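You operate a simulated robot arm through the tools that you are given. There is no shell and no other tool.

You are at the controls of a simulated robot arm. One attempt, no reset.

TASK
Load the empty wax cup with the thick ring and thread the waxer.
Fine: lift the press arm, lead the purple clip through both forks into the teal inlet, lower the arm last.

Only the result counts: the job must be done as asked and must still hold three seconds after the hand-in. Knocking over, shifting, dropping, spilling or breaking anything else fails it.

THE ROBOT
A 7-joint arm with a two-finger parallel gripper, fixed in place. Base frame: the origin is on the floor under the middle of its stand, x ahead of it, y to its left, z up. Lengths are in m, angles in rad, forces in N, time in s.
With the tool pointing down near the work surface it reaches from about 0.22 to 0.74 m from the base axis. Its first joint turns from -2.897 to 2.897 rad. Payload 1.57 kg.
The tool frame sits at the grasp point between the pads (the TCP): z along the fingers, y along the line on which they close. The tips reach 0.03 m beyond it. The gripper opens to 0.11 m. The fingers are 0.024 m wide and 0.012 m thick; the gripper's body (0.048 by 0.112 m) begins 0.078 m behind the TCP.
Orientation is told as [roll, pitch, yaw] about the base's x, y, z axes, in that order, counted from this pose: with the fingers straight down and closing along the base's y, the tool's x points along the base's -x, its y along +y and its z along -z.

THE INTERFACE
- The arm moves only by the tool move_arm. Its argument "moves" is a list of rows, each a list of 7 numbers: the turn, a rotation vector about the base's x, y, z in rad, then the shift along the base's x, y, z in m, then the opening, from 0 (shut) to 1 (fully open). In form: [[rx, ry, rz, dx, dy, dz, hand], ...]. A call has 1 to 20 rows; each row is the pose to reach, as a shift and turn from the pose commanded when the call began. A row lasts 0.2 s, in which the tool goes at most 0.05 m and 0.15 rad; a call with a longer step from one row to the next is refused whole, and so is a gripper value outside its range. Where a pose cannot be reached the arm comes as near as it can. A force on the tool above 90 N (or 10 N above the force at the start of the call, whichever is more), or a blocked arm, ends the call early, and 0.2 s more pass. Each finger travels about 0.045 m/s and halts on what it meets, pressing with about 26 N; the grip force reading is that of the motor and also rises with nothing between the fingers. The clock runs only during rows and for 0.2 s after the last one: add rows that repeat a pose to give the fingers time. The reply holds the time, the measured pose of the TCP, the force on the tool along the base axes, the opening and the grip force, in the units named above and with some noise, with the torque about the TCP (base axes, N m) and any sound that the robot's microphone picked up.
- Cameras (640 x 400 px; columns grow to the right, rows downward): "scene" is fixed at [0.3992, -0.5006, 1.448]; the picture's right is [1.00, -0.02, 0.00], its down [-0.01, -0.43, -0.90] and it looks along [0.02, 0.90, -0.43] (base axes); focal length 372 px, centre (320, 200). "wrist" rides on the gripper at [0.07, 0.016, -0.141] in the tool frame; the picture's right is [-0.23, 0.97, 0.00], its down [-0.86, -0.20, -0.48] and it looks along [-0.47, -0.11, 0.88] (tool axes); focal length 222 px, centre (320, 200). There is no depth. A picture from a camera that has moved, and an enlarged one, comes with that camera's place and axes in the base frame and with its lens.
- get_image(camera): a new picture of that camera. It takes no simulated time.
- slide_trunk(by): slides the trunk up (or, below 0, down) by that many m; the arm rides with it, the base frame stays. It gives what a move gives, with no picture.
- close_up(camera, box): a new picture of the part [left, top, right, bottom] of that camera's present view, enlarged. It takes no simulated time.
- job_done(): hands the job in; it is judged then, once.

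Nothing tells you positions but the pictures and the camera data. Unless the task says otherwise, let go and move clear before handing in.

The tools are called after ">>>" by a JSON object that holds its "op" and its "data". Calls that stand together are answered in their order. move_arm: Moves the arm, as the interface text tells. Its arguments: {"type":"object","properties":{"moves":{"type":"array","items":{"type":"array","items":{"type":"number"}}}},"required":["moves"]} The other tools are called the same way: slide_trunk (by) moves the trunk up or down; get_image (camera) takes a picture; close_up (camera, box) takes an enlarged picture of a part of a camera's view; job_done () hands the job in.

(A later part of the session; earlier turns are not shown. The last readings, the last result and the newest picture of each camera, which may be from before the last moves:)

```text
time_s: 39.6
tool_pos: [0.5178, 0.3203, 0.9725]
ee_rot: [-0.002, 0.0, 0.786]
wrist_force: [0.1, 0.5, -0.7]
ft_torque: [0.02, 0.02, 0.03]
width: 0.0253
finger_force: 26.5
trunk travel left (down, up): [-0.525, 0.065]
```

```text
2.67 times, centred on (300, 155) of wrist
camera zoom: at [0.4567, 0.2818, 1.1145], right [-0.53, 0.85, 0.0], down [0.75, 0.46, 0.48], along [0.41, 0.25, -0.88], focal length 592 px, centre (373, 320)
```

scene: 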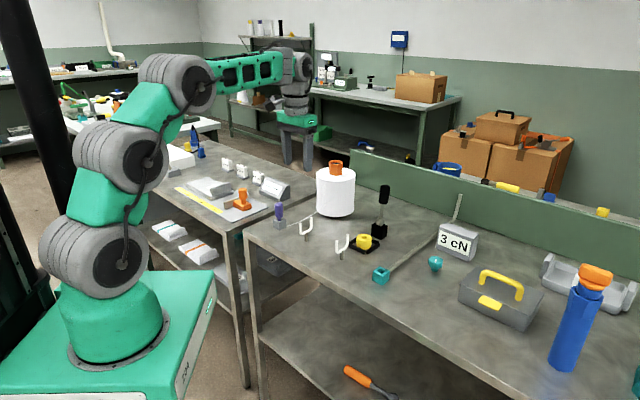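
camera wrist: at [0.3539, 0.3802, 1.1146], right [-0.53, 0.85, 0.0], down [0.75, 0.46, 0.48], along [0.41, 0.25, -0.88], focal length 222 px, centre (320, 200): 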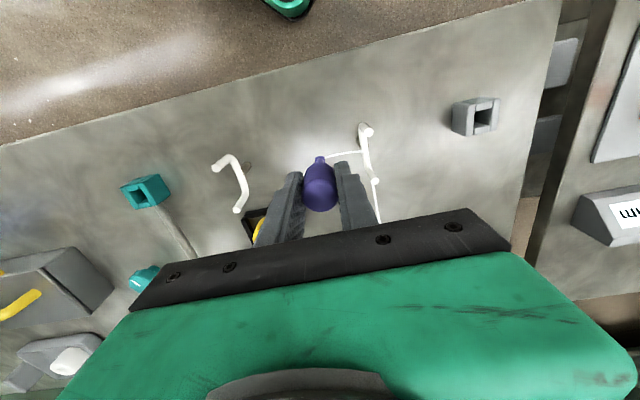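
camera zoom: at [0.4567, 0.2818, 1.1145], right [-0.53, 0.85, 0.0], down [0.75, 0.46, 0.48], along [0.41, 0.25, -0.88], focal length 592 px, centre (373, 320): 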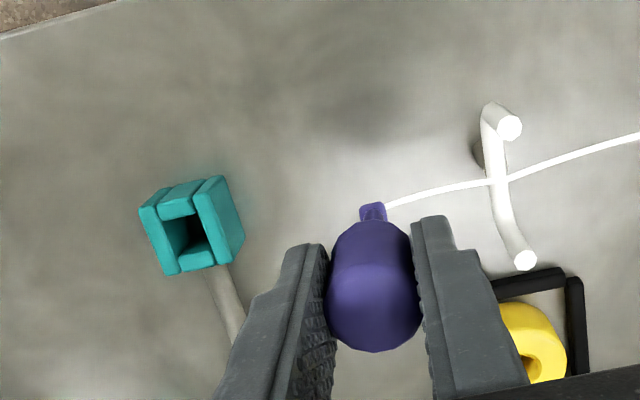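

The yarn is through both forks. The inlet averages out at about (0.5725, 0.2625). I'll hover the clip above it at the same height I used over the holder and compare views for alignment.

>>> {"op": "move_arm", "data": {"moves": [[0, 0, 0, 0.01, -0.0105, 0.003, 0.1], [0, 0, 0, 0.02, -0.021, 0.005, 0.1], [0, 0, 0, 0.03, -0.0315, 0.005, 0.1], [0, 0, 0, 0.04, -0.042, 0.005, 0.1], [0, 0, 0, 0.05, -0.0525, 0.005, 0.1], [0, 0, 0, 0.055, -0.0575, 0.005, 0.1], [0, 0, 0, 0.055, -0.0575, 0.005, 0.1], [0, 0, 0, 0.055, -0.0575, 0.005, 0.1]]}}

>>> {"op": "close_up", "data": {"camera": "wrist", "box": [240, 100, 400, 230]}}

>>> {"op": "close_up", "data": {"camera": "wrist", "box": [288, 110, 352, 170]}}

>>> {"op": "close_up", "data": {"camera": "scene", "box": [340, 235, 420, 295]}}

```text
time_s: 41.4
tool_pos: [0.5704, 0.2623, 0.9781]
ee_rot: [0.001, 0.0, 0.785]
wrist_force: [0.0, 0.4, -0.5]
ft_torque: [-0.01, -0.02, 0.02]
width: 0.0253
finger_force: 25.8
trunk travel left (down, up): [-0.525, 0.065]
```

```text
3.08 times, centred on (320, 165) of wrist
camera zoom: at [0.5111, 0.2237, 1.12], right [-0.53, 0.85, 0.0], down [0.75, 0.46, 0.48], along [0.41, 0.25, -0.88], focal length 684 px, centre (320, 308)
```

zoom: 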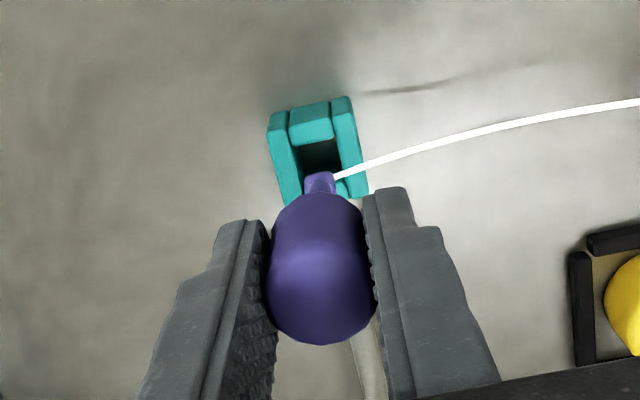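

```text
6.67 times, centred on (320, 140) of wrist
camera zoom: at [0.5111, 0.2237, 1.12], right [-0.53, 0.85, 0.0], down [0.75, 0.46, 0.48], along [0.41, 0.25, -0.88], focal length 1481 px, centre (320, 600)
```

zoom: 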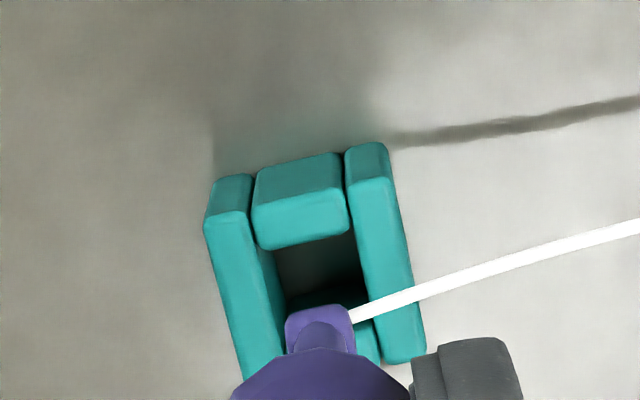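

```text
6.67 times, centred on (380, 265) of scene
camera zoom: at [0.3992, -0.5006, 1.448], right [1.0, -0.02, 0.0], down [-0.01, -0.43, -0.9], along [0.02, 0.9, -0.43], focal length 2482 px, centre (-80, -233)
```

zoom: 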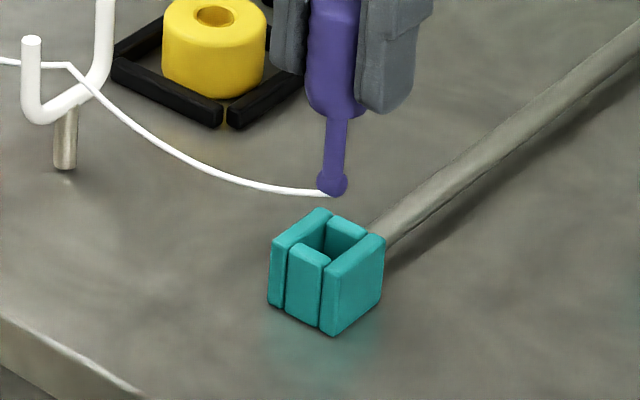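

The inlet opening is about 16 mm square and centred at (0.5723, 0.2615). The ball, about 11.5 mm across, is at (0.5719, 0.2617), which is well aligned. I'll lower it slowly while watching the force.

>>> {"op": "move_arm", "data": {"moves": [[0, 0, 0, 0.0003, -0.0003, -0.008, 0.1], [0, 0, 0, 0.0003, -0.0003, -0.016, 0.1], [0, 0, 0, 0.0003, -0.0003, -0.022, 0.1], [0, 0, 0, 0.0003, -0.0003, -0.028, 0.1], [0, 0, 0, 0.0003, -0.0003, -0.028, 0.1]]}}

>>> {"op": "close_up", "data": {"camera": "wrist", "box": [288, 110, 352, 170]}}

>>> {"op": "close_up", "data": {"camera": "scene", "box": [340, 235, 420, 295]}}

```text
time_s: 42.6
tool_pos: [0.5727, 0.2616, 0.9499]
ee_rot: [0.0, 0.0, 0.784]
wrist_force: [-0.1, 0.4, -0.1]
ft_torque: [-0.02, 0.0, 0.05]
width: 0.025
finger_force: 26.5
trunk travel left (down, up): [-0.525, 0.065]
```

```text
6.67 times, centred on (320, 140) of wrist
camera zoom: at [0.5127, 0.2233, 1.0923], right [-0.53, 0.85, 0.0], down [0.75, 0.46, 0.48], along [0.41, 0.25, -0.88], focal length 1481 px, centre (320, 600)
```

zoom: 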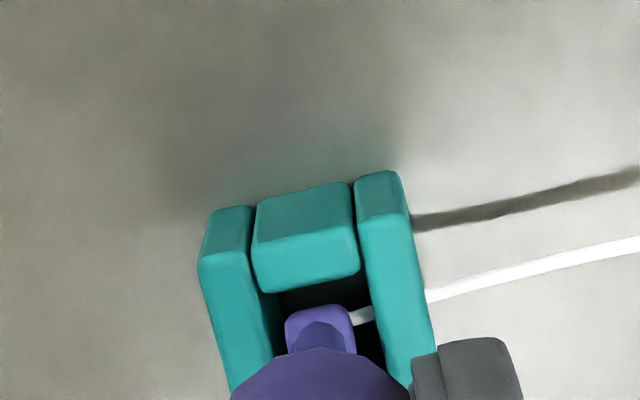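

```text
6.67 times, centred on (380, 265) of scene
camera zoom: at [0.3992, -0.5006, 1.448], right [1.0, -0.02, 0.0], down [-0.01, -0.43, -0.9], along [0.02, 0.9, -0.43], focal length 2482 px, centre (-80, -233)
```

zoom: 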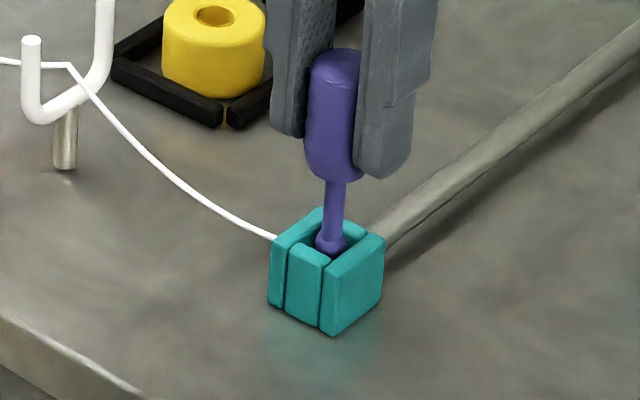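

The ball has entered the inlet opening without contact force. I'll continue down to the same seated height as in the holder.

>>> {"op": "move_arm", "data": {"moves": [[0, 0, 0, -0.0003, 0, -0.006, 0.1], [0, 0, 0, -0.0003, 0, -0.012, 0.1], [0, 0, 0, -0.0003, 0, -0.018, 0.1], [0, 0, 0, -0.0003, 0, -0.022, 0.1], [0, 0, 0, -0.0003, 0, -0.022, 0.1]]}}

>>> {"op": "close_up", "data": {"camera": "wrist", "box": [240, 130, 400, 230]}}

>>> {"op": "close_up", "data": {"camera": "scene", "box": [340, 235, 420, 295]}}

```text
time_s: 43.8
tool_pos: [0.5722, 0.2614, 0.9276]
ee_rot: [0.002, -0.001, 0.787]
wrist_force: [0.7, -0.8, -1.7]
ft_torque: [0.01, -0.03, 0.01]
width: 0.0253
finger_force: 26.1
trunk travel left (down, up): [-0.525, 0.065]
```

```text
4.00 times, centred on (320, 180) of wrist
camera zoom: at [0.5115, 0.2237, 1.07], right [-0.53, 0.85, 0.0], down [0.75, 0.46, 0.48], along [0.41, 0.25, -0.88], focal length 888 px, centre (320, 280)
```

zoom: 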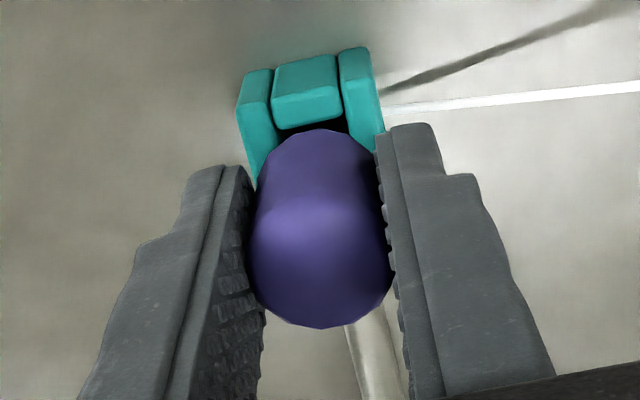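

```text
6.67 times, centred on (380, 265) of scene
camera zoom: at [0.3992, -0.5006, 1.448], right [1.0, -0.02, 0.0], down [-0.01, -0.43, -0.9], along [0.02, 0.9, -0.43], focal length 2482 px, centre (-80, -233)
```

zoom: 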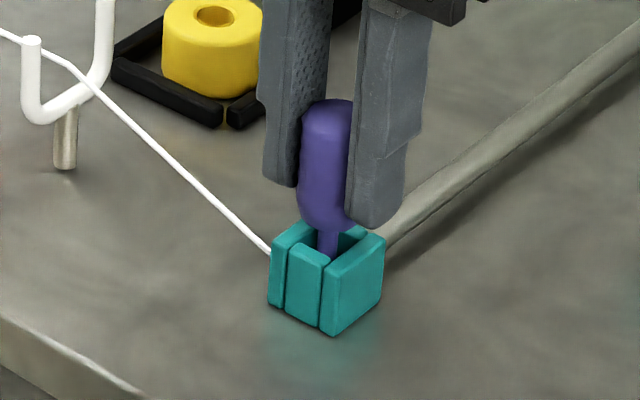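

>>> {"op": "close_up", "data": {"camera": "scene", "box": [290, 200, 390, 270]}}

>>> {"op": "close_up", "data": {"camera": "wrist", "box": [380, 60, 640, 220]}}

```text
5.71 times, centred on (340, 235) of scene
camera zoom: at [0.3992, -0.5006, 1.448], right [1.0, -0.02, 0.0], down [-0.01, -0.43, -0.9], along [0.02, 0.9, -0.43], focal length 2127 px, centre (206, 0)
```

zoom: 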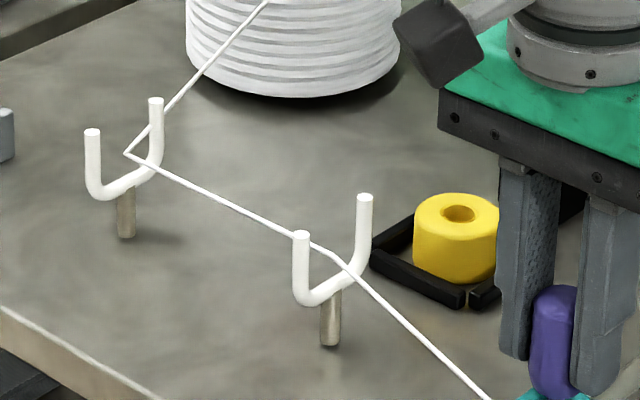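

```text
2.46 times, centred on (510, 140) of wrist
camera zoom: at [0.5115, 0.2237, 1.07], right [-0.53, 0.85, 0.0], down [0.75, 0.46, 0.48], along [0.41, 0.25, -0.88], focal length 547 px, centre (-148, 348)
```

zoom: 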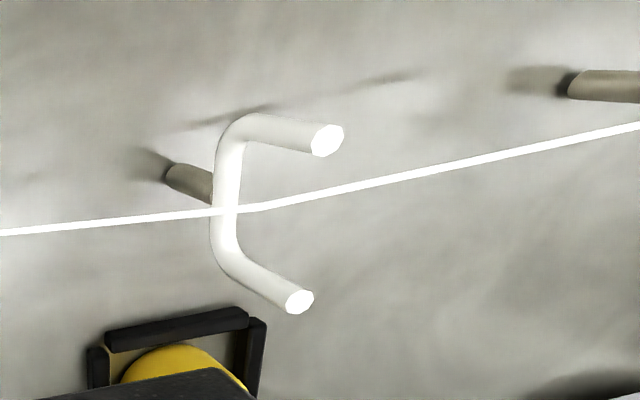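

The yarn runs cleanly through both forks into the inlet. I'll lower the last half millimetre, release, and retract straight up.

>>> {"op": "move_arm", "data": {"moves": [[0, 0, 0, 0, 0, -0.0005, 0.1], [0, 0, 0, 0, 0, -0.0005, 0.25], [0, 0, 0, 0, 0, -0.0005, 0.35], [0, 0, 0, 0, 0, -0.0005, 0.45], [0, 0, 0, 0, 0, -0.0005, 0.45]]}}

>>> {"op": "close_up", "data": {"camera": "scene", "box": [340, 225, 420, 295]}}

>>> {"op": "close_up", "data": {"camera": "wrist", "box": [240, 130, 400, 230]}}

```text
time_s: 45.0
tool_pos: [0.5722, 0.2595, 0.9274]
ee_rot: [-0.001, -0.001, 0.785]
wrist_force: [0.0, 1.0, 0.1]
ft_torque: [0.0, -0.01, 0.0]
width: 0.0495
finger_force: 0.1
trunk travel left (down, up): [-0.525, 0.065]
```

```text
5.71 times, centred on (380, 260) of scene
camera zoom: at [0.3992, -0.5006, 1.448], right [1.0, -0.02, 0.0], down [-0.01, -0.43, -0.9], along [0.02, 0.9, -0.43], focal length 2127 px, centre (-23, -143)
```

zoom: 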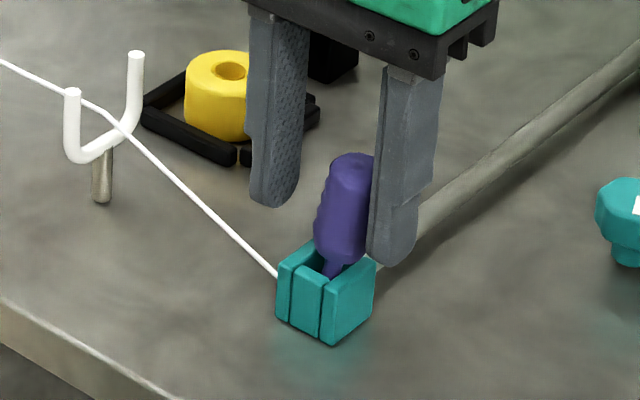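

```text
4.00 times, centred on (320, 180) of wrist
camera zoom: at [0.5119, 0.2233, 1.0696], right [-0.53, 0.85, 0.0], down [0.75, 0.46, 0.48], along [0.41, 0.25, -0.88], focal length 888 px, centre (320, 280)
```

zoom: 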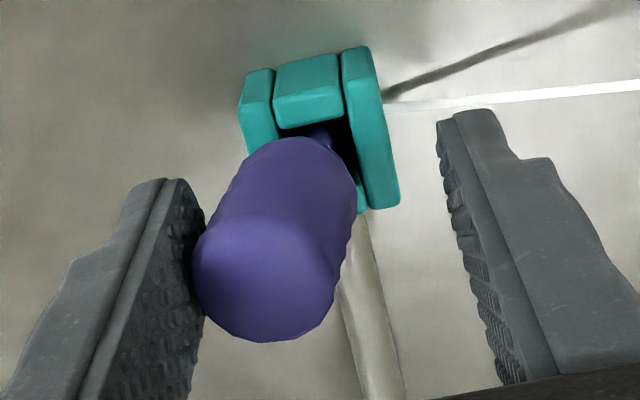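

After release the clip leans a little toward the far finger. I'll look closer to see how it sits.

>>> {"op": "close_up", "data": {"camera": "scene", "box": [362, 245, 402, 290]}}

>>> {"op": "close_up", "data": {"camera": "wrist", "box": [285, 135, 355, 195]}}

```text
8.89 times, centred on (382, 268) of scene
camera zoom: at [0.3992, -0.5006, 1.448], right [1.0, -0.02, 0.0], down [-0.01, -0.43, -0.9], along [0.02, 0.9, -0.43], focal length 3309 px, centre (-231, -400)
```

zoom: 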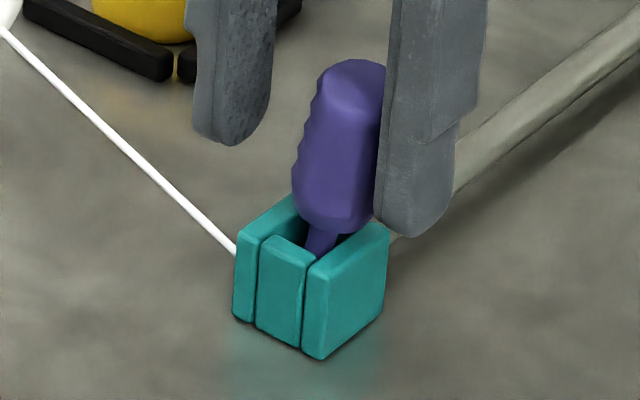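

```text
6.67 times, centred on (320, 165) of wrist
camera zoom: at [0.5119, 0.2233, 1.0696], right [-0.53, 0.85, 0.0], down [0.75, 0.46, 0.48], along [0.41, 0.25, -0.88], focal length 1481 px, centre (320, 433)
```

zoom: 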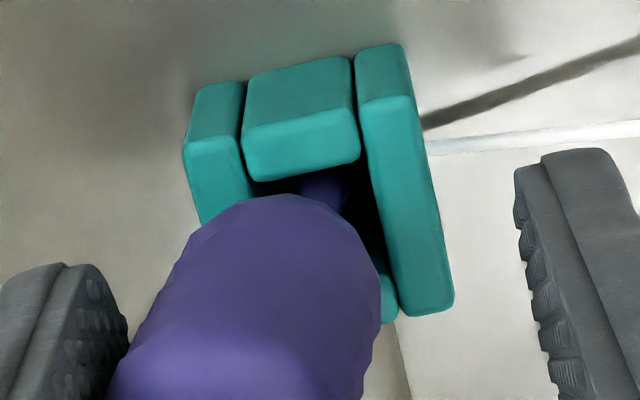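

The clip slid on release because the yarn pulled the plug toward fork 2. I'll regrip to straighten it, shift the plug about 2 mm against the wall on the fork 2 side, press it down lightly, and release again so it stands upright as it did in its holder.

>>> {"op": "move_arm", "data": {"moves": [[0, 0, 0, 0, 0, 0, 0.35], [0, 0, 0, 0, 0, 0, 0.28], [0, 0, 0, 0, 0, 0, 0.2], [0, 0, 0, 0, 0, 0, 0.1], [0, 0, 0, 0, 0, 0, 0.1]]}}

>>> {"op": "close_up", "data": {"camera": "scene", "box": [362, 245, 402, 290]}}

>>> {"op": "close_up", "data": {"camera": "wrist", "box": [240, 130, 400, 230]}}

```text
time_s: 46.2
tool_pos: [0.5715, 0.2606, 0.9283]
ee_rot: [0.0, 0.001, 0.786]
wrist_force: [-0.1, 0.3, 0.3]
ft_torque: [-0.01, 0.01, 0.02]
width: 0.0254
finger_force: 26.0
trunk travel left (down, up): [-0.525, 0.065]
```

```text
8.89 times, centred on (382, 268) of scene
camera zoom: at [0.3992, -0.5006, 1.448], right [1.0, -0.02, 0.0], down [-0.01, -0.43, -0.9], along [0.02, 0.9, -0.43], focal length 3309 px, centre (-231, -400)
```

zoom: 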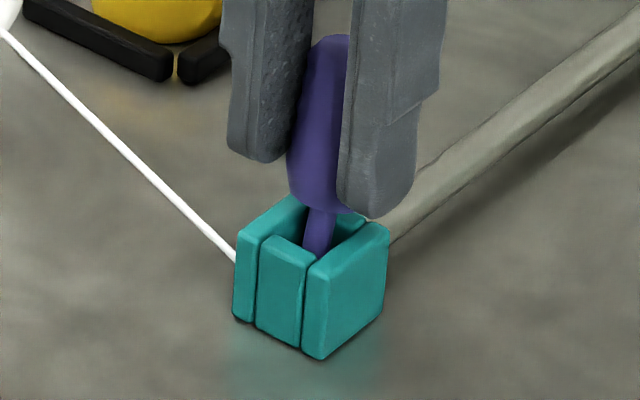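

```text
4.00 times, centred on (320, 180) of wrist
camera zoom: at [0.5119, 0.2233, 1.0696], right [-0.53, 0.85, 0.0], down [0.75, 0.46, 0.48], along [0.41, 0.25, -0.88], focal length 888 px, centre (320, 280)
```

zoom: 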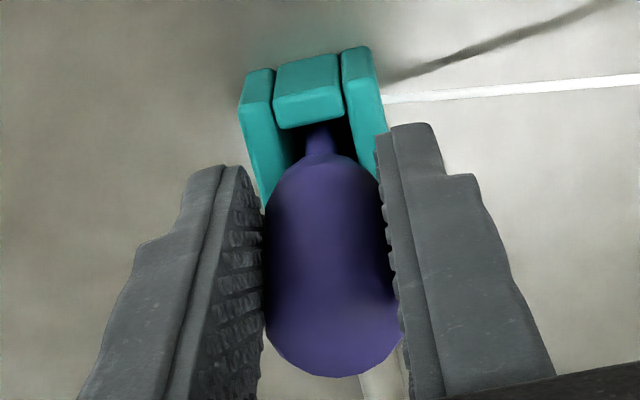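

Regripping straightened it in the finger plane, but it is now tilted about 10–11° outward within the pads. I'll rotate the gripper about the plug point to bring the clip vertical, nudge it toward fork 2, and check.

>>> {"op": "move_arm", "data": {"moves": [[0.045, -0.045, 0, -0.003, -0.003, -0.0002, 0.1], [0.09, -0.09, 0, -0.006, -0.006, -0.0006, 0.1], [0.13, -0.13, 0, -0.0088, -0.0088, -0.0011, 0.1], [0.13, -0.13, 0, -0.0088, -0.0088, -0.0011, 0.1]]}}

>>> {"op": "close_up", "data": {"camera": "scene", "box": [362, 245, 402, 290]}}

>>> {"op": "close_up", "data": {"camera": "wrist", "box": [240, 130, 400, 230]}}

```text
time_s: 47.2
tool_pos: [0.5635, 0.253, 0.9272]
ee_rot: [0.001, -0.185, 0.784]
wrist_force: [-1.4, 0.0, 1.5]
ft_torque: [0.01, 0.04, -0.04]
width: 0.0252
finger_force: 26.1
trunk travel left (down, up): [-0.525, 0.065]
```

```text
8.89 times, centred on (382, 268) of scene
camera zoom: at [0.3992, -0.5006, 1.448], right [1.0, -0.02, 0.0], down [-0.01, -0.43, -0.9], along [0.02, 0.9, -0.43], focal length 3309 px, centre (-231, -400)
```

zoom: 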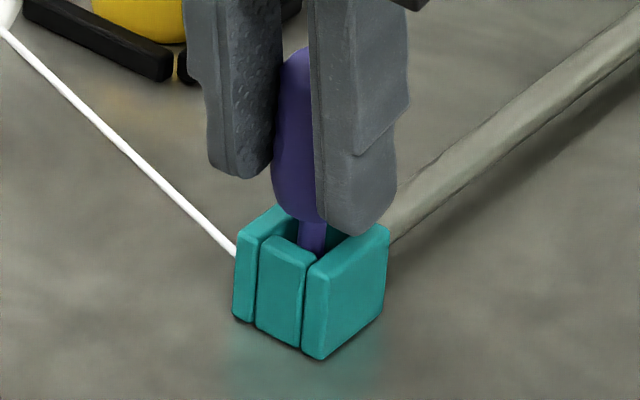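

```text
4.00 times, centred on (320, 180) of wrist
camera zoom: at [0.4855, 0.1971, 1.0534], right [-0.53, 0.85, 0.04], down [0.67, 0.39, 0.63], along [0.51, 0.36, -0.78], focal length 888 px, centre (320, 280)
```

zoom: 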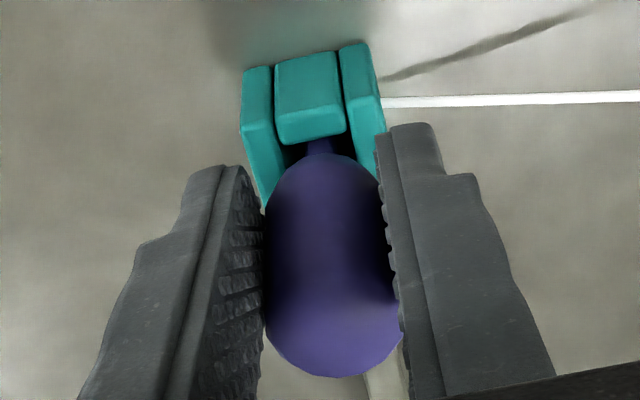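

The clip is now vertical over the inlet. I'll nudge the plug against the fork 2 side wall.

>>> {"op": "move_arm", "data": {"moves": [[0, 0, 0, -0.0007, 0.0007, 0, 0.1], [0, 0, 0, -0.0014, 0.0014, 0, 0.1], [0, 0, 0, -0.0014, 0.0014, 0, 0.1]]}}

>>> {"op": "close_up", "data": {"camera": "wrist", "box": [285, 125, 355, 195]}}

>>> {"op": "close_up", "data": {"camera": "scene", "box": [362, 245, 402, 290]}}

```text
time_s: 48.0
tool_pos: [0.5621, 0.2549, 0.9265]
ee_rot: [0.0, -0.184, 0.784]
wrist_force: [1.7, 0.2, 1.6]
ft_torque: [-0.01, -0.11, -0.03]
width: 0.0254
finger_force: 26.0
trunk travel left (down, up): [-0.525, 0.065]
```

```text
5.71 times, centred on (320, 160) of wrist
camera zoom: at [0.4835, 0.1987, 1.0535], right [-0.53, 0.85, 0.04], down [0.67, 0.39, 0.63], along [0.51, 0.36, -0.78], focal length 1269 px, centre (320, 429)
```

zoom: 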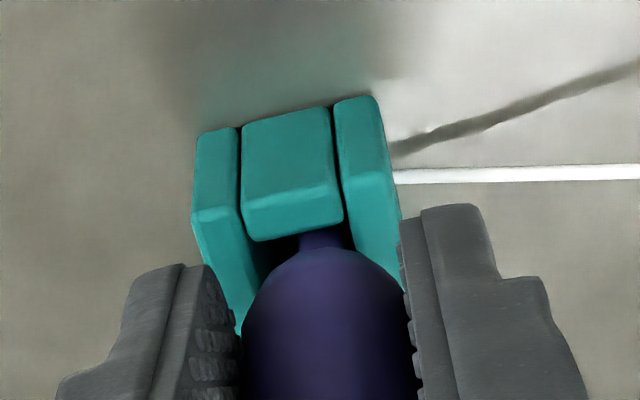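

```text
8.89 times, centred on (382, 268) of scene
camera zoom: at [0.3992, -0.5006, 1.448], right [1.0, -0.02, 0.0], down [-0.01, -0.43, -0.9], along [0.02, 0.9, -0.43], focal length 3309 px, centre (-231, -400)
```

zoom: 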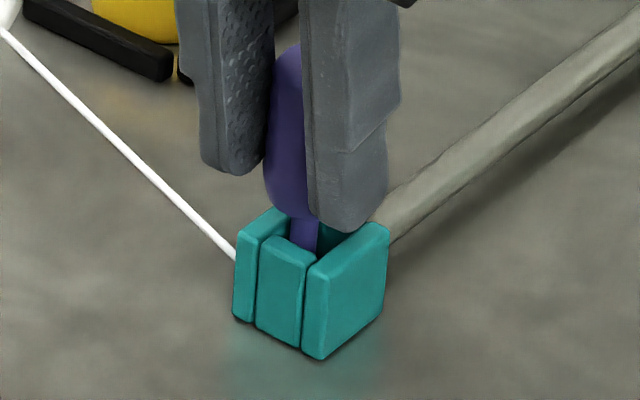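

Light contact with the wall. I'll release gradually in small increments and check that the clip stands.

>>> {"op": "move_arm", "data": {"moves": [[0, 0, 0, 0.0002, -0.0002, 0, 0.18], [0, 0, 0, 0.0002, -0.0002, 0, 0.22], [0, 0, 0, 0.0002, -0.0002, 0, 0.24], [0, 0, 0, 0.0002, -0.0002, 0, 0.26], [0, 0, 0, 0.0002, -0.0002, 0, 0.28], [0, 0, 0, 0.0002, -0.0002, 0, 0.28]]}}

>>> {"op": "close_up", "data": {"camera": "wrist", "box": [240, 130, 400, 230]}}

>>> {"op": "close_up", "data": {"camera": "scene", "box": [362, 245, 402, 290]}}

```text
time_s: 49.4
tool_pos: [0.5608, 0.2538, 0.9255]
ee_rot: [0.0, -0.183, 0.786]
wrist_force: [0.8, -0.4, 0.9]
ft_torque: [0.02, 0.0, 0.02]
width: 0.0309
finger_force: 0.1
trunk travel left (down, up): [-0.525, 0.065]
```

```text
4.00 times, centred on (320, 180) of wrist
camera zoom: at [0.4837, 0.1987, 1.0529], right [-0.53, 0.85, 0.04], down [0.67, 0.39, 0.63], along [0.51, 0.36, -0.78], focal length 888 px, centre (320, 280)
```

zoom: 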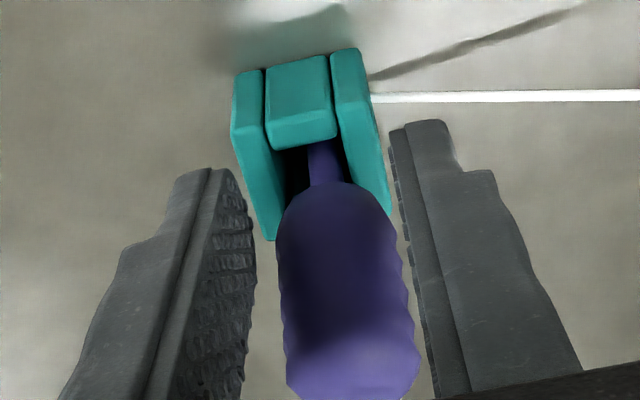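

```text
8.89 times, centred on (382, 268) of scene
camera zoom: at [0.3992, -0.5006, 1.448], right [1.0, -0.02, 0.0], down [-0.01, -0.43, -0.9], along [0.02, 0.9, -0.43], focal length 3309 px, centre (-231, -400)
```

zoom: 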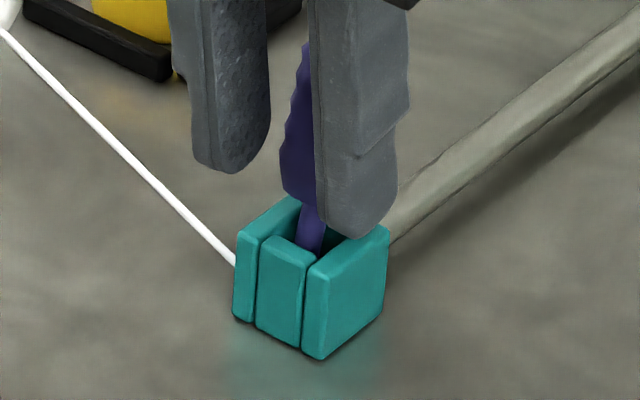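

Left free, the clip naturally comes to rest leaning on the inlet's rim with the plug deep inside, so I'll accept that. I'll open wider and retract carefully along the tool axis.

>>> {"op": "move_arm", "data": {"moves": [[0, 0, 0, 0, 0, 0, 0.45], [0, 0, 0, 0, 0, 0, 0.65], [0, 0, 0, 0, 0, 0, 0.75], [0, 0, 0, -0.002, -0.002, 0.015, 0.75], [0, 0, 0, -0.006, -0.006, 0.045, 0.75], [0, 0, 0, -0.011, -0.011, 0.085, 0.75], [0, 0, 0, -0.011, -0.011, 0.115, 0.75]]}}

>>> {"op": "get_image", "data": {"camera": "wrist"}}

>>> {"op": "close_up", "data": {"camera": "scene", "box": [350, 230, 430, 290]}}

>>> {"op": "close_up", "data": {"camera": "scene", "box": [270, 150, 430, 290]}}

```text
time_s: 51.0
tool_pos: [0.5505, 0.2424, 1.0423]
ee_rot: [0.001, -0.184, 0.785]
wrist_force: [-0.4, 0.7, 0.0]
ft_torque: [0.03, 0.02, 0.05]
width: 0.0826
finger_force: 0.0
trunk travel left (down, up): [-0.525, 0.065]
```

```text
taken
camera wrist: at [0.4727, 0.1871, 1.1686], right [-0.53, 0.85, 0.04], down [0.67, 0.39, 0.63], along [0.51, 0.36, -0.78], focal length 222 px, centre (320, 200)
```

wrist: 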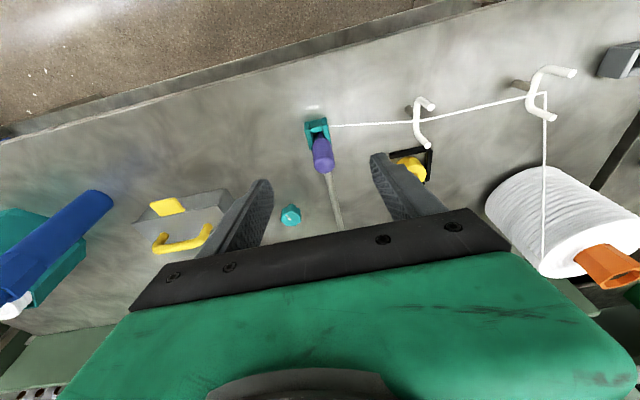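

```text
6.67 times, centred on (390, 260) of scene
camera zoom: at [0.3992, -0.5006, 1.448], right [1.0, -0.02, 0.0], down [-0.01, -0.43, -0.9], along [0.02, 0.9, -0.43], focal length 2482 px, centre (-147, -200)
```

zoom: 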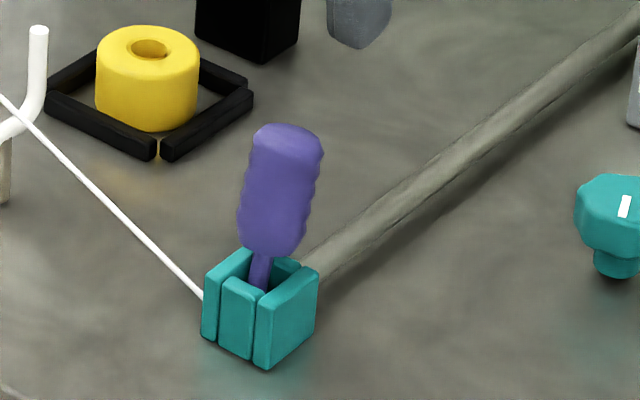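

```text
2.86 times, centred on (350, 220) of scene
camera zoom: at [0.3992, -0.5006, 1.448], right [1.0, -0.02, 0.0], down [-0.01, -0.43, -0.9], along [0.02, 0.9, -0.43], focal length 1064 px, centre (234, 143)
```

zoom: 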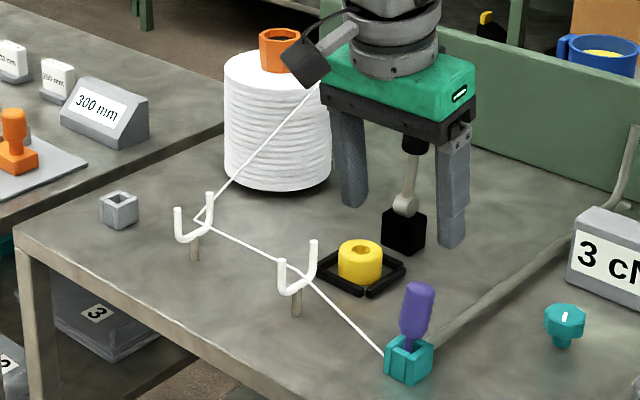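

The plug is in the inlet and the yarn runs through both forks. Last step is the press arm. I'll go back to the tilted pre-grasp pose above the raised roller.

>>> {"op": "move_arm", "data": {"moves": [[0.05, -0.05, 0, 0, 0.01, 0.03, 0.75], [0.1, -0.1, 0, 0, 0.045, 0.055, 0.75], [0.15, -0.15, 0, 0.002, 0.09, 0.058, 0.75], [0.2, -0.2, 0, 0.004, 0.135, 0.058, 0.75], [0.25, -0.25, 0, 0.005, 0.17, 0.058, 0.75], [0.29, -0.29, 0, 0.0055, 0.1876, 0.058, 0.75], [0.29, -0.29, 0, 0.0055, 0.1876, 0.058, 0.75]]}}

>>> {"op": "get_image", "data": {"camera": "wrist"}}

>>> {"op": "close_up", "data": {"camera": "scene", "box": [310, 150, 450, 290]}}

```text
time_s: 52.6
tool_pos: [0.5562, 0.4298, 1.1001]
ee_rot: [0.0, -0.596, 0.787]
wrist_force: [0.3, 0.6, 0.4]
ft_torque: [0.03, -0.02, 0.0]
width: 0.0823
finger_force: 0.0
trunk travel left (down, up): [-0.525, 0.065]
```

```text
taken
camera wrist: at [0.4481, 0.3438, 1.1777], right [-0.56, 0.82, 0.13], down [0.45, 0.17, 0.88], along [0.7, 0.54, -0.47], focal length 222 px, centre (320, 200)
```

wrist: 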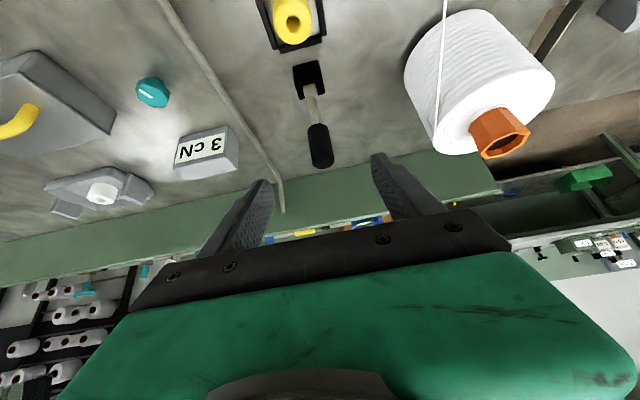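

```text
2.86 times, centred on (380, 220) of scene
camera zoom: at [0.3992, -0.5006, 1.448], right [1.0, -0.02, 0.0], down [-0.01, -0.43, -0.9], along [0.02, 0.9, -0.43], focal length 1064 px, centre (149, 143)
```

zoom: 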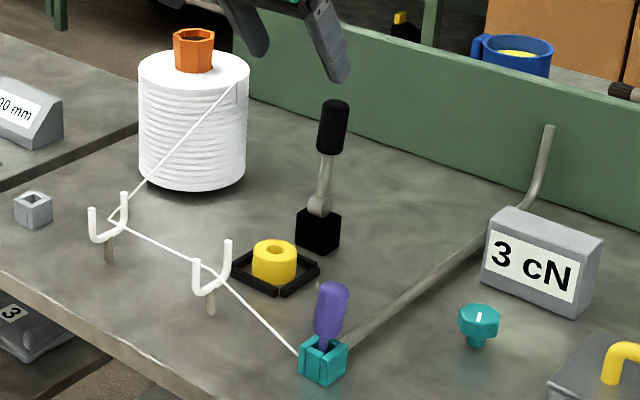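

>>> {"op": "move_arm", "data": {"moves": [[0, 0, 0, 0.015, 0.0145, -0.026, 0.7], [0, 0, 0, 0.03, 0.029, -0.048, 0.65], [0, 0, 0, 0.045, 0.043, -0.067, 0.6], [0, 0, 0, 0.0598, 0.0572, -0.084, 0.6], [0, 0, 0, 0.0598, 0.0572, -0.084, 0.6]]}}

>>> {"op": "get_image", "data": {"camera": "wrist"}}

>>> {"op": "close_up", "data": {"camera": "scene", "box": [330, 150, 442, 250]}}

```text
time_s: 53.8
tool_pos: [0.6163, 0.4876, 1.0162]
ee_rot: [0.0, -0.595, 0.786]
wrist_force: [0.0, -0.3, -0.4]
ft_torque: [0.0, 0.0, -0.01]
width: 0.0664
finger_force: 0.1
trunk travel left (down, up): [-0.525, 0.065]
```

```text
taken
camera wrist: at [0.5079, 0.4024, 1.095], right [-0.56, 0.82, 0.13], down [0.45, 0.17, 0.88], along [0.7, 0.54, -0.47], focal length 222 px, centre (320, 200)
```

wrist: 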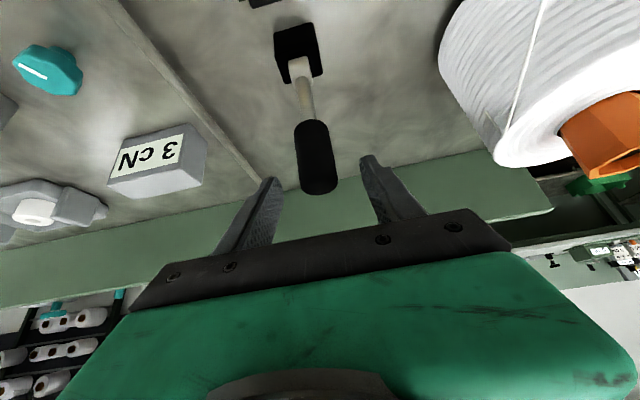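

```text
4.00 times, centred on (386, 200) of scene
camera zoom: at [0.3992, -0.5006, 1.448], right [1.0, -0.02, 0.0], down [-0.01, -0.43, -0.9], along [0.02, 0.9, -0.43], focal length 1489 px, centre (56, 200)
```

zoom: 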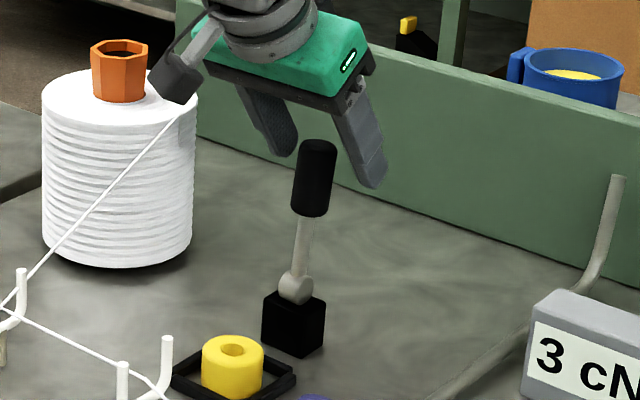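

The roller tip is just between the fingertips. I'll go about 12 mm deeper, shift 3 mm sideways, and close gently.

>>> {"op": "move_arm", "data": {"moves": [[0, 0, 0, 0.004, 0.001, -0.006, 0.6], [0, 0, 0, 0.007, 0.003, -0.011, 0.6], [0, 0, 0, 0.007, 0.003, -0.011, 0.4], [0, 0, 0, 0.007, 0.003, -0.011, 0.2], [0, 0, 0, 0.007, 0.003, -0.011, 0.15], [0, 0, 0, 0.007, 0.003, -0.011, 0.15]]}}

>>> {"op": "get_image", "data": {"camera": "wrist"}}

>>> {"op": "close_up", "data": {"camera": "scene", "box": [330, 150, 442, 250]}}

```text
time_s: 55.2
tool_pos: [0.6206, 0.4932, 1.0043]
ee_rot: [-0.001, -0.594, 0.79]
wrist_force: [-13.5, 12.0, -0.3]
ft_torque: [0.22, 0.18, 0.03]
width: 0.0262
finger_force: 25.2
trunk travel left (down, up): [-0.525, 0.065]
```

```text
taken
camera wrist: at [0.5125, 0.4071, 1.0833], right [-0.56, 0.82, 0.13], down [0.45, 0.17, 0.88], along [0.69, 0.55, -0.47], focal length 222 px, centre (320, 200)
```

wrist: 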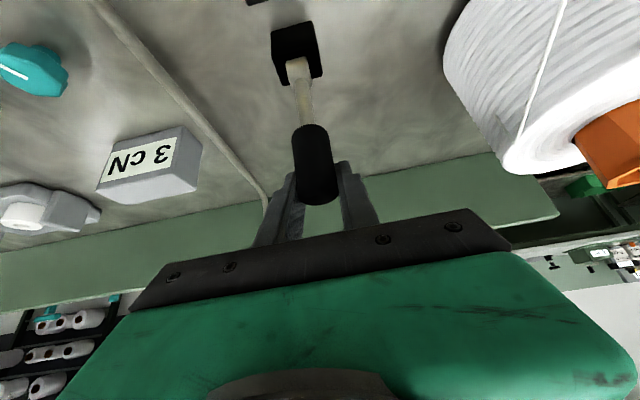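

```text
4.00 times, centred on (386, 200) of scene
camera zoom: at [0.3992, -0.5006, 1.448], right [1.0, -0.02, 0.0], down [-0.01, -0.43, -0.9], along [0.02, 0.9, -0.43], focal length 1489 px, centre (56, 200)
```

zoom: 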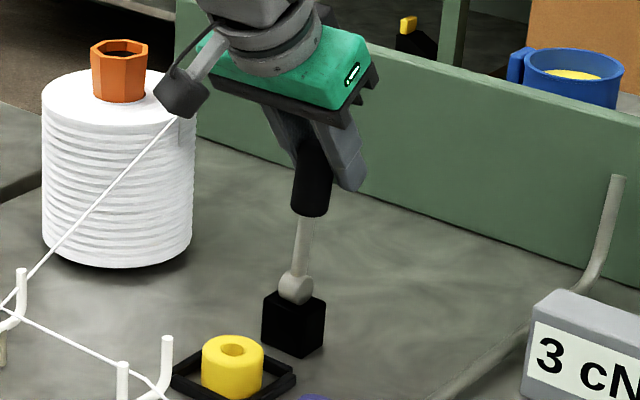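

I have the roller, though about 2 mm off-centre sideways. I'll correct that, loosen the grip a bit, and bring the arm back over vertical along the arc.

>>> {"op": "move_arm", "data": {"moves": [[0, 0, 0, -0.002, 0.002, 0, 0.17], [-0.042, 0.042, 0, -0.0101, -0.0061, 0.0028, 0.17], [-0.078, 0.078, 0, -0.0194, -0.0154, 0.0041, 0.17], [-0.127, 0.127, 0, -0.0288, -0.0248, 0.0037, 0.17], [-0.127, 0.127, 0, -0.0288, -0.0248, 0.0037, 0.17]]}}

>>> {"op": "close_up", "data": {"camera": "scene", "box": [330, 150, 442, 250]}}

>>> {"op": "get_image", "data": {"camera": "wrist"}}

```text
time_s: 56.4
tool_pos: [0.5942, 0.466, 1.0074]
ee_rot: [0.0, -0.409, 0.785]
wrist_force: [-7.3, 7.9, -3.4]
ft_torque: [0.06, 0.07, -0.12]
width: 0.0287
finger_force: 5.8
trunk travel left (down, up): [-0.525, 0.065]
```

```text
4.00 times, centred on (386, 200) of scene
camera zoom: at [0.3992, -0.5006, 1.448], right [1.0, -0.02, 0.0], down [-0.01, -0.43, -0.9], along [0.02, 0.9, -0.43], focal length 1489 px, centre (56, 200)
```

zoom: 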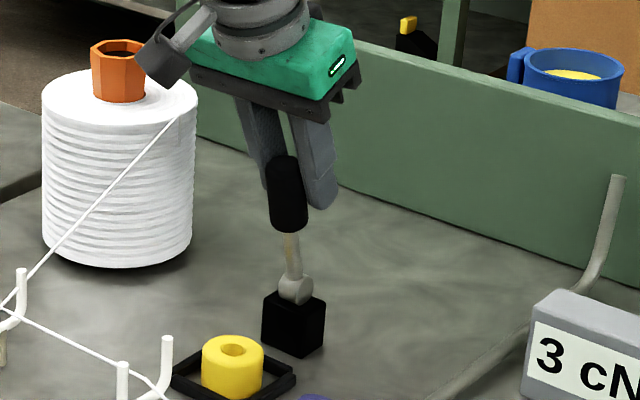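

```text
taken
camera wrist: at [0.4977, 0.3921, 1.1088], right [-0.54, 0.84, 0.09], down [0.56, 0.28, 0.78], along [0.63, 0.47, -0.62], focal length 222 px, centre (320, 200)
```

wrist: 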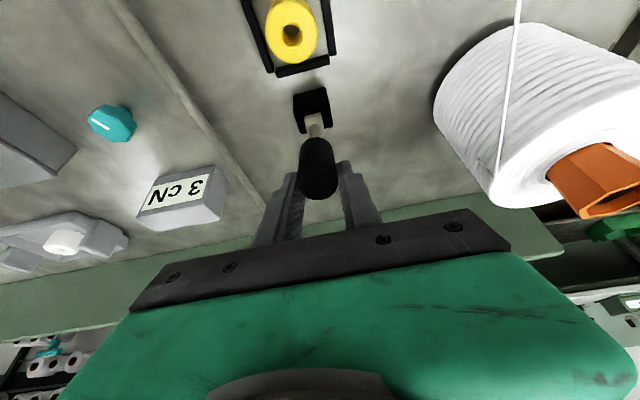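

>>> {"op": "move_arm", "data": {"moves": [[-0.078, 0.078, 0, -0.0103, -0.0083, -0.0023, 0.17], [-0.156, 0.156, 0, -0.0192, -0.0172, -0.0064, 0.17], [-0.226, 0.226, 0, -0.0277, -0.0257, -0.0123, 0.17], [-0.293, 0.293, 0, -0.0354, -0.0334, -0.0197, 0.17], [-0.293, 0.293, 0, -0.0424, -0.0404, -0.0286, 0.17]]}}

>>> {"op": "close_up", "data": {"camera": "scene", "box": [330, 150, 442, 250]}}

>>> {"op": "get_image", "data": {"camera": "wrist"}}

```text
time_s: 57.6
tool_pos: [0.5528, 0.4257, 0.9792]
ee_rot: [0.0, 0.001, 0.787]
wrist_force: [-0.2, 4.5, -1.9]
ft_torque: [0.17, -0.03, 0.0]
width: 0.0267
finger_force: 8.7
trunk travel left (down, up): [-0.525, 0.065]
```

```text
4.00 times, centred on (386, 200) of scene
camera zoom: at [0.3992, -0.5006, 1.448], right [1.0, -0.02, 0.0], down [-0.01, -0.43, -0.9], along [0.02, 0.9, -0.43], focal length 1489 px, centre (56, 200)
```

zoom: 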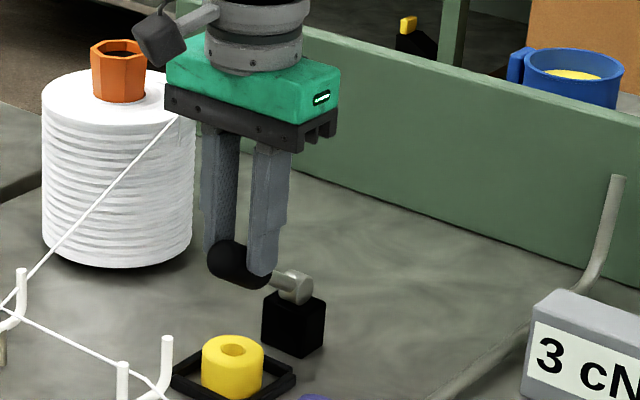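

```text
taken
camera wrist: at [0.4918, 0.3874, 1.1209], right [-0.53, 0.85, 0.0], down [0.75, 0.46, 0.48], along [0.41, 0.25, -0.88], focal length 222 px, centre (320, 200)
```

wrist: 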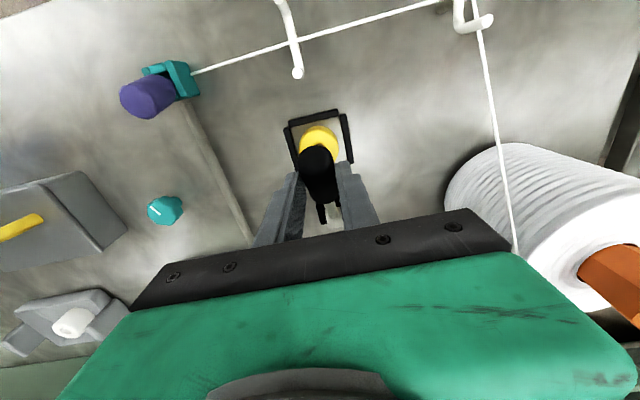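

The arm is about 30° above horizontal and held. I'll continue lowering gently.

>>> {"op": "move_arm", "data": {"moves": [[0, 0, 0, -0.002, -0.002, -0.005, 0.17], [0, 0, 0, -0.004, -0.004, -0.01, 0.17], [0, 0, 0, -0.0055, -0.0055, -0.015, 0.17], [0, 0, 0, -0.0066, -0.0066, -0.0203, 0.17], [0, 0, 0, -0.0075, -0.0075, -0.026, 0.17], [0, 0, 0, -0.0083, -0.0083, -0.0313, 0.17], [0, 0, 0, -0.0083, -0.0083, -0.0313, 0.17]]}}

>>> {"op": "close_up", "data": {"camera": "scene", "box": [330, 190, 410, 250]}}

>>> {"op": "get_image", "data": {"camera": "wrist"}}

```text
time_s: 59.2
tool_pos: [0.5427, 0.4146, 0.9468]
ee_rot: [0.001, 0.006, 0.783]
wrist_force: [-8.7, -9.3, 0.5]
ft_torque: [-0.4, 0.35, 0.03]
width: 0.0265
finger_force: 33.7
trunk travel left (down, up): [-0.525, 0.065]
```

```text
6.67 times, centred on (370, 220) of scene
camera zoom: at [0.3992, -0.5006, 1.448], right [1.0, -0.02, 0.0], down [-0.01, -0.43, -0.9], along [0.02, 0.9, -0.43], focal length 2482 px, centre (-13, 67)
```

zoom: 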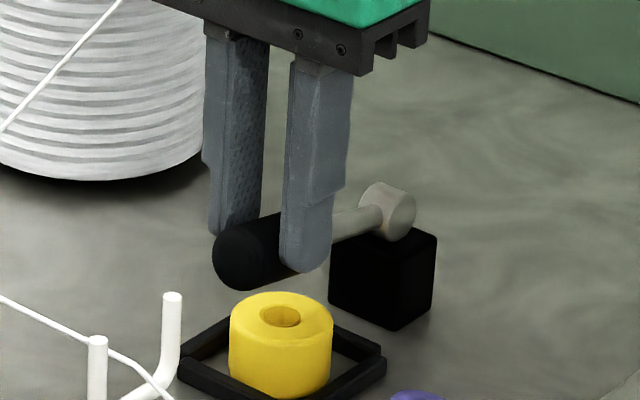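

```text
taken
camera wrist: at [0.4821, 0.3776, 1.0889], right [-0.53, 0.85, 0.0], down [0.75, 0.46, 0.47], along [0.4, 0.25, -0.88], focal length 222 px, centre (320, 200)
```

wrist: 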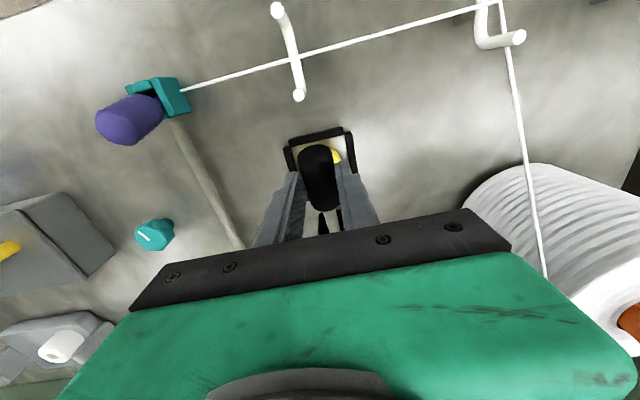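

The arm is nearly horizontal above the ring. I'll lower a bit more with a lighter grip, then release.

>>> {"op": "move_arm", "data": {"moves": [[0, 0, 0, -0.0015, -0.0015, -0.003, 0.19], [0, 0, 0, -0.002, -0.002, -0.006, 0.19], [0, 0, 0, -0.002, -0.002, -0.009, 0.19], [0, 0, 0, -0.002, -0.002, -0.012, 0.19], [0, 0, 0, -0.002, -0.002, -0.012, 0.19]]}}

>>> {"op": "close_up", "data": {"camera": "scene", "box": [330, 190, 410, 250]}}

```text
time_s: 60.4
tool_pos: [0.5402, 0.4138, 0.9395]
ee_rot: [0.0, -0.003, 0.784]
wrist_force: [-3.2, -7.5, 14.2]
ft_torque: [0.7, -0.75, 0.01]
width: 0.0265
finger_force: 37.6
trunk travel left (down, up): [-0.525, 0.065]
```

```text
6.67 times, centred on (370, 220) of scene
camera zoom: at [0.3992, -0.5006, 1.448], right [1.0, -0.02, 0.0], down [-0.01, -0.43, -0.9], along [0.02, 0.9, -0.43], focal length 2482 px, centre (-13, 67)
```

zoom: 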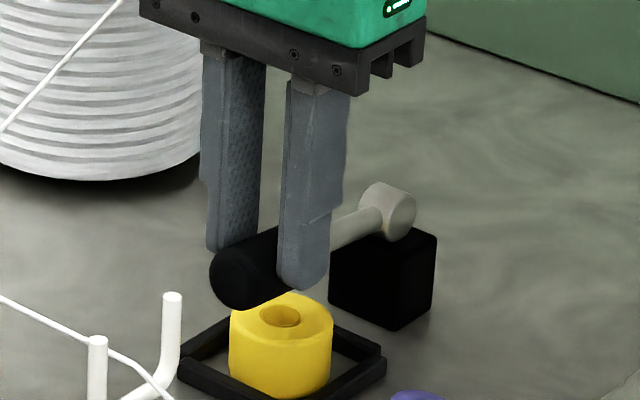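

There is light contact now. I'll open the fingers and let the arm settle.

>>> {"op": "move_arm", "data": {"moves": [[0, 0, 0, 0, 0, 0.002, 0.22], [0, 0, 0, 0, 0, 0.003, 0.25], [0, 0, 0, 0, 0, 0.003, 0.3], [0, 0, 0, 0, 0, 0.003, 0.4], [0, 0, 0, 0, 0, 0.003, 0.45]]}}

>>> {"op": "close_up", "data": {"camera": "scene", "box": [330, 190, 410, 250]}}

>>> {"op": "close_up", "data": {"camera": "wrist", "box": [240, 110, 400, 230]}}

```text
time_s: 61.6
tool_pos: [0.5414, 0.4159, 0.9392]
ee_rot: [-0.001, 0.001, 0.785]
wrist_force: [-0.2, -0.1, 0.0]
ft_torque: [0.0, 0.03, 0.01]
width: 0.0495
finger_force: 0.0
trunk travel left (down, up): [-0.525, 0.065]
```

```text
6.67 times, centred on (370, 220) of scene
camera zoom: at [0.3992, -0.5006, 1.448], right [1.0, -0.02, 0.0], down [-0.01, -0.43, -0.9], along [0.02, 0.9, -0.43], focal length 2482 px, centre (-13, 67)
```

zoom: 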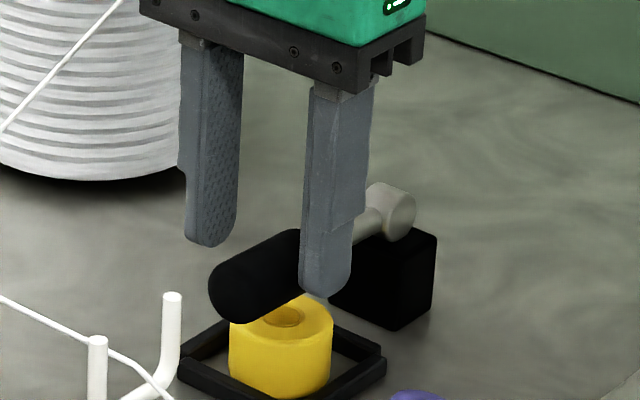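

```text
3.33 times, centred on (320, 170) of wrist
camera zoom: at [0.4808, 0.3776, 1.0809], right [-0.53, 0.85, 0.0], down [0.75, 0.46, 0.48], along [0.41, 0.25, -0.88], focal length 740 px, centre (320, 300)
```

zoom: 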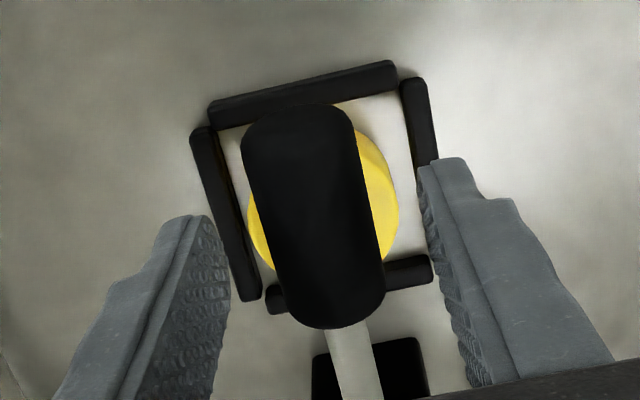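

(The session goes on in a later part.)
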